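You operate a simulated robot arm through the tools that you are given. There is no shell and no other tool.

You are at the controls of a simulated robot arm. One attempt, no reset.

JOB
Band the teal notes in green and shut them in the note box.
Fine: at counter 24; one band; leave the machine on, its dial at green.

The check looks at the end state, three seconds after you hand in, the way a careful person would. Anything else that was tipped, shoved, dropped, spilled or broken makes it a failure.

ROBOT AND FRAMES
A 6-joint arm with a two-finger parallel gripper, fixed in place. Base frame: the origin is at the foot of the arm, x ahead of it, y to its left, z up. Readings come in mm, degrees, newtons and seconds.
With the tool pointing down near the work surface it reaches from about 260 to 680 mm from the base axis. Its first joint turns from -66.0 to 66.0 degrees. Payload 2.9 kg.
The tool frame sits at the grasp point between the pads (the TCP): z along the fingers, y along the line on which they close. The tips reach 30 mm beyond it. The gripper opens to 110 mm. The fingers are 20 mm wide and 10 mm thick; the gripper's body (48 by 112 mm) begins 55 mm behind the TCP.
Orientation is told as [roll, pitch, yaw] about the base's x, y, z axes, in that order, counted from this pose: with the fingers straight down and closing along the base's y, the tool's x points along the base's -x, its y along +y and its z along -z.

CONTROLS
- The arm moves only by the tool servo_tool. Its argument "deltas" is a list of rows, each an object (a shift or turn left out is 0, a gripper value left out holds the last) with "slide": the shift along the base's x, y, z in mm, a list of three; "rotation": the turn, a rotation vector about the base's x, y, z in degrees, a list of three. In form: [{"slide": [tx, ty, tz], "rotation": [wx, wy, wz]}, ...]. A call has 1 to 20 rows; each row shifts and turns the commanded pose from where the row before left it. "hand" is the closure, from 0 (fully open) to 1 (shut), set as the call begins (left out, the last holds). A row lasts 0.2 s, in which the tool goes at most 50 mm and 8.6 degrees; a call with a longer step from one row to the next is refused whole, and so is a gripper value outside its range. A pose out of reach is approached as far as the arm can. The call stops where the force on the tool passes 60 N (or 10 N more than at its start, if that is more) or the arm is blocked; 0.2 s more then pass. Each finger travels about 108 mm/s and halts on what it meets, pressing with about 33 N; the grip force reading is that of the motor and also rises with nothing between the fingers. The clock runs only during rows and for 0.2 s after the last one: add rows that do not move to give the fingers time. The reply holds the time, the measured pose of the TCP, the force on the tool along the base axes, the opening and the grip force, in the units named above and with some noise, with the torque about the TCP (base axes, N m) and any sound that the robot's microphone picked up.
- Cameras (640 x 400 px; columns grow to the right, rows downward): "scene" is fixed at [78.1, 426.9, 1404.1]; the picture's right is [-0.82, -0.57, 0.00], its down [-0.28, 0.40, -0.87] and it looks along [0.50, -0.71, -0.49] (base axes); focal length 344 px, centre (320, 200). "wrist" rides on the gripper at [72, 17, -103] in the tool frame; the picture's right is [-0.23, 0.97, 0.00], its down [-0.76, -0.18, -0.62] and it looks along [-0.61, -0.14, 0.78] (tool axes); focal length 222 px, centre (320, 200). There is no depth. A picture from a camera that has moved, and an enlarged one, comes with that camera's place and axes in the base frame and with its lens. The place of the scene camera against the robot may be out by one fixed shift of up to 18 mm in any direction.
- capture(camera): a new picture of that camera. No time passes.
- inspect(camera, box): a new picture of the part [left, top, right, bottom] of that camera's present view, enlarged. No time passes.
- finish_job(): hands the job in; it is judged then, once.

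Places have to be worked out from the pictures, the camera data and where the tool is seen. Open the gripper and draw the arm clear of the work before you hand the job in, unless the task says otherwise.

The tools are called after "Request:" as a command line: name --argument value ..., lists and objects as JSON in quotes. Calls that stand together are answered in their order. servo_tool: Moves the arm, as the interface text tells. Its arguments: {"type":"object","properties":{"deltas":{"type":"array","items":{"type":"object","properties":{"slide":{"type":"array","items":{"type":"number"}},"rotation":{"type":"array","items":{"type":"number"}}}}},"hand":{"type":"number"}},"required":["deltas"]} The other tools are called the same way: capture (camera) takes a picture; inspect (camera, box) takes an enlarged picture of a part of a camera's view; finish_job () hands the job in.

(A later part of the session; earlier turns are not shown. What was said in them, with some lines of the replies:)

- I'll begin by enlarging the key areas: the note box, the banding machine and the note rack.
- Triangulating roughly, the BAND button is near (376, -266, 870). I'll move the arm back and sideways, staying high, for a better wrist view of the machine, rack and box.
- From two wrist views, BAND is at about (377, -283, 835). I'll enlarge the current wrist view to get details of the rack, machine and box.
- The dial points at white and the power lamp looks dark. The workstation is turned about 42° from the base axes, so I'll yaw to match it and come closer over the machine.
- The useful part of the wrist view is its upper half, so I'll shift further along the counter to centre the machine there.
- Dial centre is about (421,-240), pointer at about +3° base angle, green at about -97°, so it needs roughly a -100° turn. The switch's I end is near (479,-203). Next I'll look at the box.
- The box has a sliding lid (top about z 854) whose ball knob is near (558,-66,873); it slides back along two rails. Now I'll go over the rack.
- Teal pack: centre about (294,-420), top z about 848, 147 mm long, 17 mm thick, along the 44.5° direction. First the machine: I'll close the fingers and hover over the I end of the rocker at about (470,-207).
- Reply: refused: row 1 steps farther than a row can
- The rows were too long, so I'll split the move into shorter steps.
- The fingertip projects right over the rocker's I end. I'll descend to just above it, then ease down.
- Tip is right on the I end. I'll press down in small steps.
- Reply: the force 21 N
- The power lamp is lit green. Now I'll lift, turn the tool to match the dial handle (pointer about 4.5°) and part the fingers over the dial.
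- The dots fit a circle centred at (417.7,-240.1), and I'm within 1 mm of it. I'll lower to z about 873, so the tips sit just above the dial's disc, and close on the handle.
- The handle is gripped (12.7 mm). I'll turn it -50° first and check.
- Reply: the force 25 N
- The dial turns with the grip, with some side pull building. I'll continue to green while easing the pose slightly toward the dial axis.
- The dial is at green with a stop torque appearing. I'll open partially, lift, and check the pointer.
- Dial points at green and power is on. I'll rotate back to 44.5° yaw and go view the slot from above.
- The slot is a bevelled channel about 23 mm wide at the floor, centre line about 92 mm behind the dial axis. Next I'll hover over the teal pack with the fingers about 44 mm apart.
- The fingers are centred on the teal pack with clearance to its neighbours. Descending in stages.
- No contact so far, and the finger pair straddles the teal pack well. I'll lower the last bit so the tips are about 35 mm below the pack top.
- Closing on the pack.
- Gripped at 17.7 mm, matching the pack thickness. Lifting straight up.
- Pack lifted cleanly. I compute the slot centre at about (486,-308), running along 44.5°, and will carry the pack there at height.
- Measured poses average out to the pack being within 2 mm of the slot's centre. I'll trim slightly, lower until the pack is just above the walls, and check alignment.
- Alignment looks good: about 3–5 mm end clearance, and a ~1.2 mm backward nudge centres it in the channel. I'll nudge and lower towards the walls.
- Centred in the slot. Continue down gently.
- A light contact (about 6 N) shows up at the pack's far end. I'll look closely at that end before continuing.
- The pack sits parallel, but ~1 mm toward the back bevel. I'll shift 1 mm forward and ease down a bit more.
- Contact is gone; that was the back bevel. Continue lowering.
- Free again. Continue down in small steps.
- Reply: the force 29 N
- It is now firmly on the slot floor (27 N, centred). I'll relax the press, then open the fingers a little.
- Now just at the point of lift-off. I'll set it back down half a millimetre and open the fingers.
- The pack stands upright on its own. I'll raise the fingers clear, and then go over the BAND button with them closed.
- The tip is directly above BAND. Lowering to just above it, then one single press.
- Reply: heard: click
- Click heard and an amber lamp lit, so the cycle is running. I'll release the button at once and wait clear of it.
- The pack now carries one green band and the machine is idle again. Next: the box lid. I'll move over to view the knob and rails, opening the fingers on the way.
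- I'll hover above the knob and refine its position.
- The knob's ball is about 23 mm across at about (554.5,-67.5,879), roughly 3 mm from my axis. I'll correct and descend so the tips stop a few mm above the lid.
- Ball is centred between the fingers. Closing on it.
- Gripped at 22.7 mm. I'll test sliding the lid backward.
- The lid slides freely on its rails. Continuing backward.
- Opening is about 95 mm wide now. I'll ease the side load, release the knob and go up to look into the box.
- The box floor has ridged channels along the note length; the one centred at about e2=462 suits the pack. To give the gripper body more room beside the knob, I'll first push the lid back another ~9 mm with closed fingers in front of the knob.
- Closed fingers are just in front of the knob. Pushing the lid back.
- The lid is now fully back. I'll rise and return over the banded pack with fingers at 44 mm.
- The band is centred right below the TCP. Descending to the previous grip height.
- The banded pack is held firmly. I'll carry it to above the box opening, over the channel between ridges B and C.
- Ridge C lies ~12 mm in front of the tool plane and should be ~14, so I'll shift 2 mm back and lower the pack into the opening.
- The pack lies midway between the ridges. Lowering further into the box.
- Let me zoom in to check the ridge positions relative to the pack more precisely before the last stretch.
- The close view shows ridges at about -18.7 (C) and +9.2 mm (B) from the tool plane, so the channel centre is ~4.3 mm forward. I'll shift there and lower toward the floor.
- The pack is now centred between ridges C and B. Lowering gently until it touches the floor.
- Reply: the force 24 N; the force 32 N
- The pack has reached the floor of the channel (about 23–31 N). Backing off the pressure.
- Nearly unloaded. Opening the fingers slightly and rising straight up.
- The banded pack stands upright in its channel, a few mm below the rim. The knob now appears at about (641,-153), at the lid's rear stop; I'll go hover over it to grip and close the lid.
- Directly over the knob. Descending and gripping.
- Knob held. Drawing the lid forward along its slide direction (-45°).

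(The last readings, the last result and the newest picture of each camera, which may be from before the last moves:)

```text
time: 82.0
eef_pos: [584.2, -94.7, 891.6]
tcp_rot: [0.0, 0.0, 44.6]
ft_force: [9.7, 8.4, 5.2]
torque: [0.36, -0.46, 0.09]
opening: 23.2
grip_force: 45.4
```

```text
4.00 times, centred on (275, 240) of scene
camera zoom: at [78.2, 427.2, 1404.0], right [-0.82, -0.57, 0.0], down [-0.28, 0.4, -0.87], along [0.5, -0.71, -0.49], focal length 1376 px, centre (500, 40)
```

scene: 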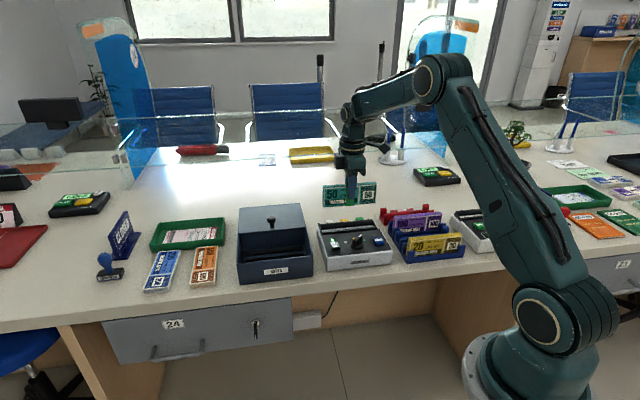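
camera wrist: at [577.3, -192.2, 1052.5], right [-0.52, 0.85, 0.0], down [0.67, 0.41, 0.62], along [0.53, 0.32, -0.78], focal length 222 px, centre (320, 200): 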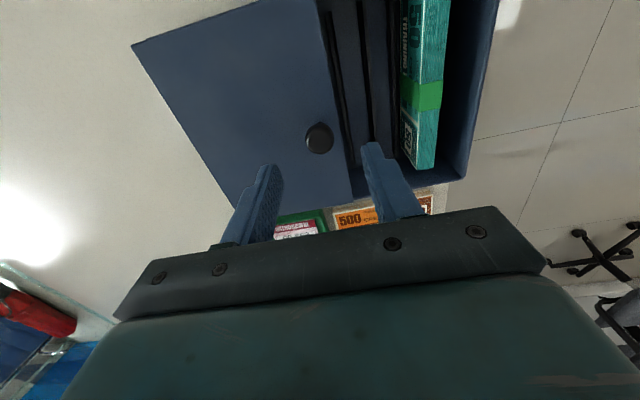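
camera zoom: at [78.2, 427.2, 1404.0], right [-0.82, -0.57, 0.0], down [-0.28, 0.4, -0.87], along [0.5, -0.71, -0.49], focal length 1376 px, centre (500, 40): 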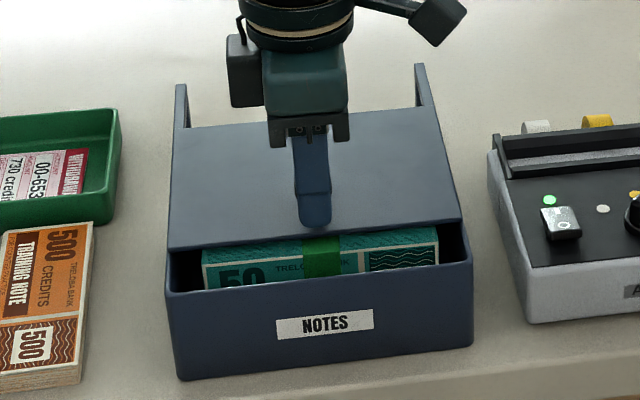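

Lid passes over the pack freely. Continue forward, easing the slight sideways load.

Request:
servo_tool --deltas '[{"slide": [-4.2, 5.6, 0]}, {"slide": [-4.9, 5.0, 0]}, {"slide": [-4.9, 5.0, 0]}, {"slide": [-4.9, 5.0, 0]}]'

Request:
inspect --camera "scene" --box '[225, 190, 325, 290]'

```text
time: 83.0
eef_pos: [562.7, -76.0, 891.4]
tcp_rot: [0.1, 0.1, 44.4]
ft_force: [3.4, 3.4, -3.1]
torque: [0.09, -0.07, -0.03]
opening: 23.1
grip_force: 44.2
```

```text
4.00 times, centred on (275, 240) of scene
camera zoom: at [78.3, 427.0, 1404.0], right [-0.82, -0.57, 0.0], down [-0.28, 0.4, -0.87], along [0.5, -0.71, -0.49], focal length 1376 px, centre (500, 40)
```

zoom: 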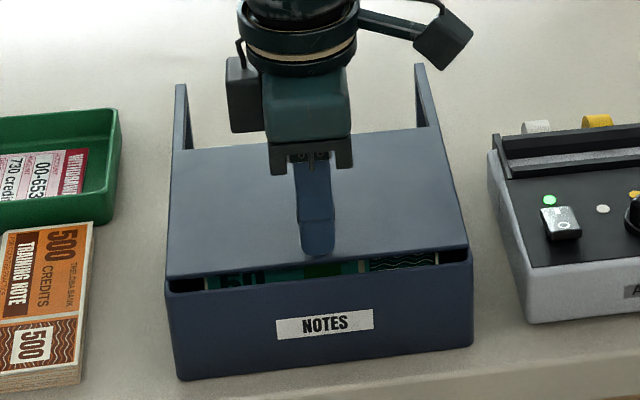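

Request:
servo_tool --deltas '[{"slide": [-2.1, 2.15, 0]}, {"slide": [-2.1, 2.15, 0]}, {"slide": [-2.1, 2.15, 0]}]'

Request:
inspect --camera "scene" --box '[230, 220, 320, 285]'

```text
time: 83.8
eef_pos: [556.9, -70.5, 891.3]
tcp_rot: [0.0, 0.1, 44.2]
ft_force: [-3.9, -4.5, -2.3]
torque: [0.0, 0.06, 0.09]
opening: 23.4
grip_force: 44.9
```

```text
6.15 times, centred on (275, 252) of scene
camera zoom: at [78.1, 426.8, 1404.1], right [-0.82, -0.57, 0.0], down [-0.28, 0.4, -0.87], along [0.5, -0.71, -0.49], focal length 2117 px, centre (597, -123)
```

zoom: 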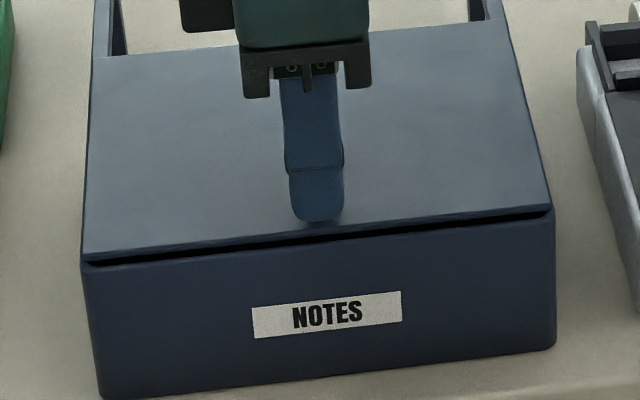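

A thin gap of about 3 mm remains. Nudging the last bit.

Request:
servo_tool --deltas '[{"slide": [-1.1, 1.1, 0]}, {"slide": [-1.1, 1.1, 0]}]'

Request:
inspect --camera "scene" --box '[230, 220, 320, 285]'

```text
time: 84.4
eef_pos: [555.7, -66.9, 892.5]
tcp_rot: [0.1, 0.0, 44.3]
ft_force: [-9.5, -10.7, -2.6]
torque: [-0.13, 0.09, -0.06]
opening: 23.1
grip_force: 44.8
```

```text
6.15 times, centred on (275, 252) of scene
camera zoom: at [78.0, 426.7, 1404.1], right [-0.82, -0.57, 0.0], down [-0.28, 0.4, -0.87], along [0.5, -0.71, -0.49], focal length 2117 px, centre (597, -123)
```

zoom: 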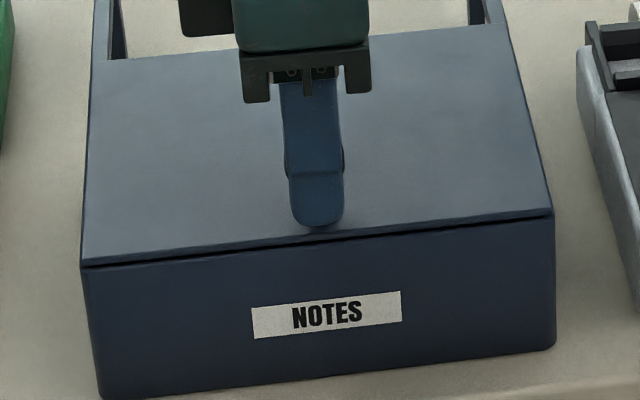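

Request:
servo_tool --deltas '[{"slide": [-1.5, 0, 0]}, {"slide": [-0.7, 0.7, 0]}, {"slide": [0, 0, 0]}]'

Request:
inspect --camera "scene" --box '[230, 220, 320, 285]'

```text
time: 85.2
eef_pos: [554.8, -66.9, 891.3]
tcp_rot: [-0.1, 0.0, 44.4]
ft_force: [1.5, -16.2, -9.5]
torque: [-0.37, -0.02, -0.04]
opening: 23.1
grip_force: 45.1
```

```text
6.15 times, centred on (275, 252) of scene
camera zoom: at [78.4, 426.5, 1404.2], right [-0.82, -0.57, 0.0], down [-0.28, 0.4, -0.87], along [0.5, -0.71, -0.49], focal length 2117 px, centre (597, -123)
```

zoom: 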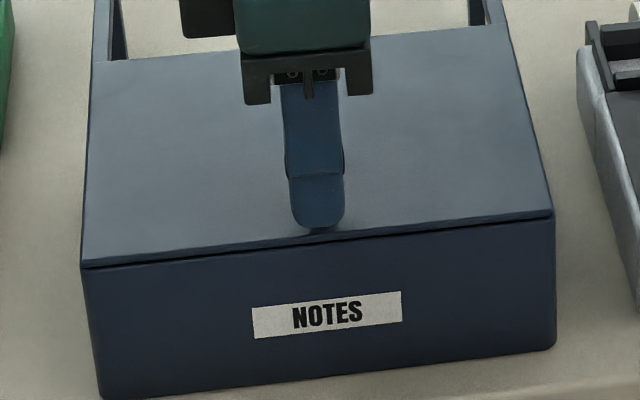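

The lid is against its front stop (about 13 N back-force). I'll release the knob and rise clear.

Request:
servo_tool --deltas '[{"slide": [0.6, -0.6, 0]}, {"slide": [0, 0, 0]}, {"slide": [0, 0, 0]}]' --hand 0.5

Request:
servo_tool --deltas '[{"slide": [0, 0, 10]}, {"slide": [0, 0, 25]}, {"slide": [0, 0, 35]}, {"slide": [0, 0, 40]}, {"slide": [0, 0, 40]}]'

Request:
inspect --camera "scene" --box '[225, 190, 325, 290]'

Request:
capture --camera "wrist"

```text
time: 86.0
eef_pos: [554.4, -65.9, 892.8]
tcp_rot: [0.0, 0.0, 44.6]
ft_force: [0.0, 0.9, 1.2]
torque: [0.02, 0.01, 0.01]
opening: 54.9
grip_force: 0.0
```

```text
time: 87.2
eef_pos: [554.2, -67.4, 1042.6]
tcp_rot: [-0.1, -0.1, 44.4]
ft_force: [-0.3, 0.4, 0.5]
torque: [0.0, 0.04, 0.03]
opening: 55.0
grip_force: 0.1
```

```text
4.00 times, centred on (275, 240) of scene
camera zoom: at [78.1, 427.0, 1404.1], right [-0.82, -0.57, 0.0], down [-0.28, 0.4, -0.87], along [0.5, -0.71, -0.49], focal length 1376 px, centre (500, 40)
```

zoom: 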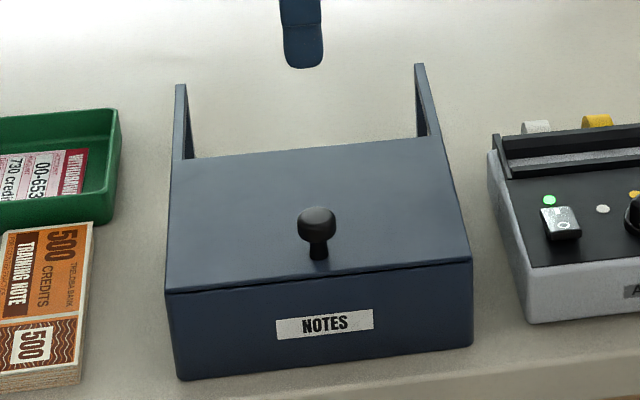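

```text
taken
camera wrist: at [490.6, -105.1, 1143.9], right [-0.52, 0.85, 0.0], down [0.67, 0.41, 0.62], along [0.53, 0.32, -0.78], focal length 222 px, centre (320, 200)
```

wrist: 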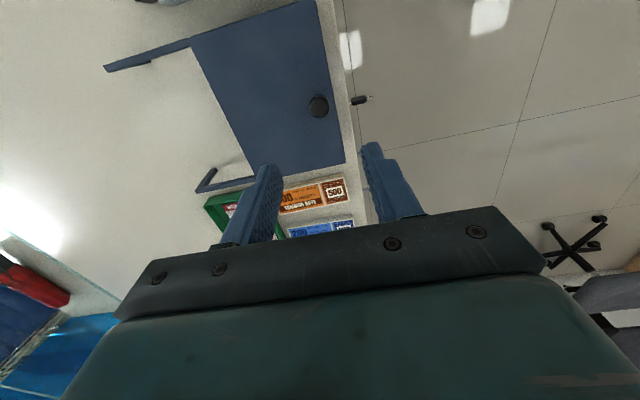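

The lid is fully shut. I'll open the gripper, draw the arm back toward its start pose and do a final check of everything.

Request:
servo_tool --deltas '[{"slide": [-29, -18, 28]}, {"slide": [-29, -18, 28]}, {"slide": [-29, -18, 28]}, {"slide": [-29, -18, 26]}, {"slide": [0, 0, 0]}]' --hand 0

Request:
capture --camera "scene"

Request:
inspect --camera "scene" --box '[220, 190, 400, 300]'

Request:
inspect --camera "scene" --box '[360, 180, 540, 290]'

Request:
inspect --camera "scene" --box '[310, 205, 400, 270]'

```text
time: 88.4
eef_pos: [437.7, -135.7, 1152.9]
tcp_rot: [0.1, 0.0, 44.6]
ft_force: [-0.6, -0.2, 0.4]
torque: [0.03, 0.01, -0.02]
opening: 109.9
grip_force: 0.0
```

```text
taken
```

scene: 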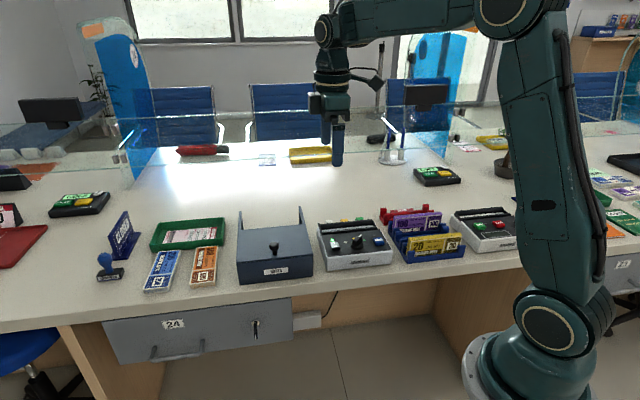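

```text
3.56 times, centred on (310, 245) of scene
camera zoom: at [78.1, 426.9, 1404.1], right [-0.82, -0.57, 0.0], down [-0.28, 0.4, -0.87], along [0.5, -0.71, -0.49], focal length 1223 px, centre (356, 40)
```

zoom: 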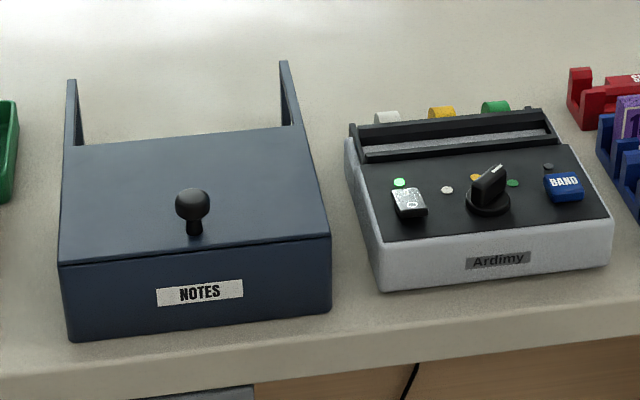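

```text
3.56 times, centred on (450, 235) of scene
camera zoom: at [78.1, 426.9, 1404.1], right [-0.82, -0.57, 0.0], down [-0.28, 0.4, -0.87], along [0.5, -0.71, -0.49], focal length 1223 px, centre (-142, 76)
```

zoom: 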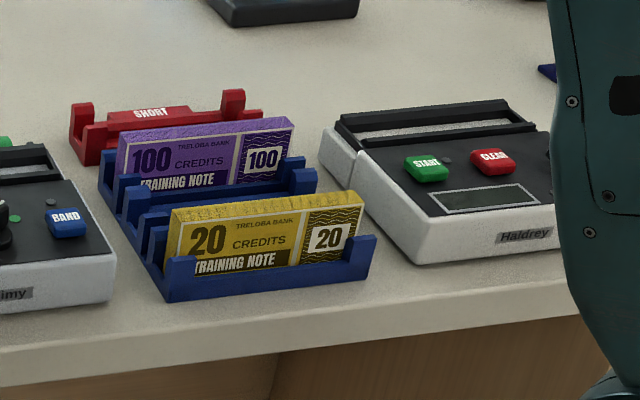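

```text
6.15 times, centred on (355, 238) of scene
camera zoom: at [78.1, 426.9, 1404.1], right [-0.82, -0.57, 0.0], down [-0.28, 0.4, -0.87], along [0.5, -0.71, -0.49], focal length 2117 px, centre (105, -31)
```

zoom: 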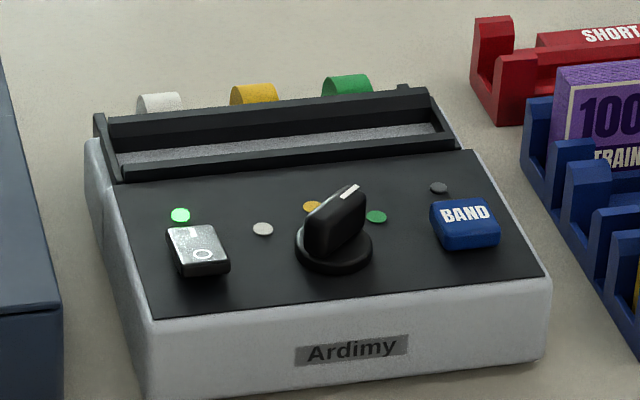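

The box is shut in its original place with the green-banded teal pack inside. The machine's power lamp is on, the dial is at green, the other packs are undisturbed, and the arm is clear with the gripper open. Handing in.

Request:
finish_job

```text
The job is handed in.
```

The teal notes carry one green band and are shut in the note box at counter 24. I handed the job in and haven't seen the check's result.

- **Machine:** it is still on, its power lamp lit, with the dial at green. I pressed BAND once, and the close-up afterwards showed one green band around the pack.
- **Note box:** the pack stands in one of the channels in the box. The lid is back against its front stop, as it was at the start.
- **Everything else:** the last pictures show the box and the other note packs where they were. The arm is back at about its start position with the gripper open.
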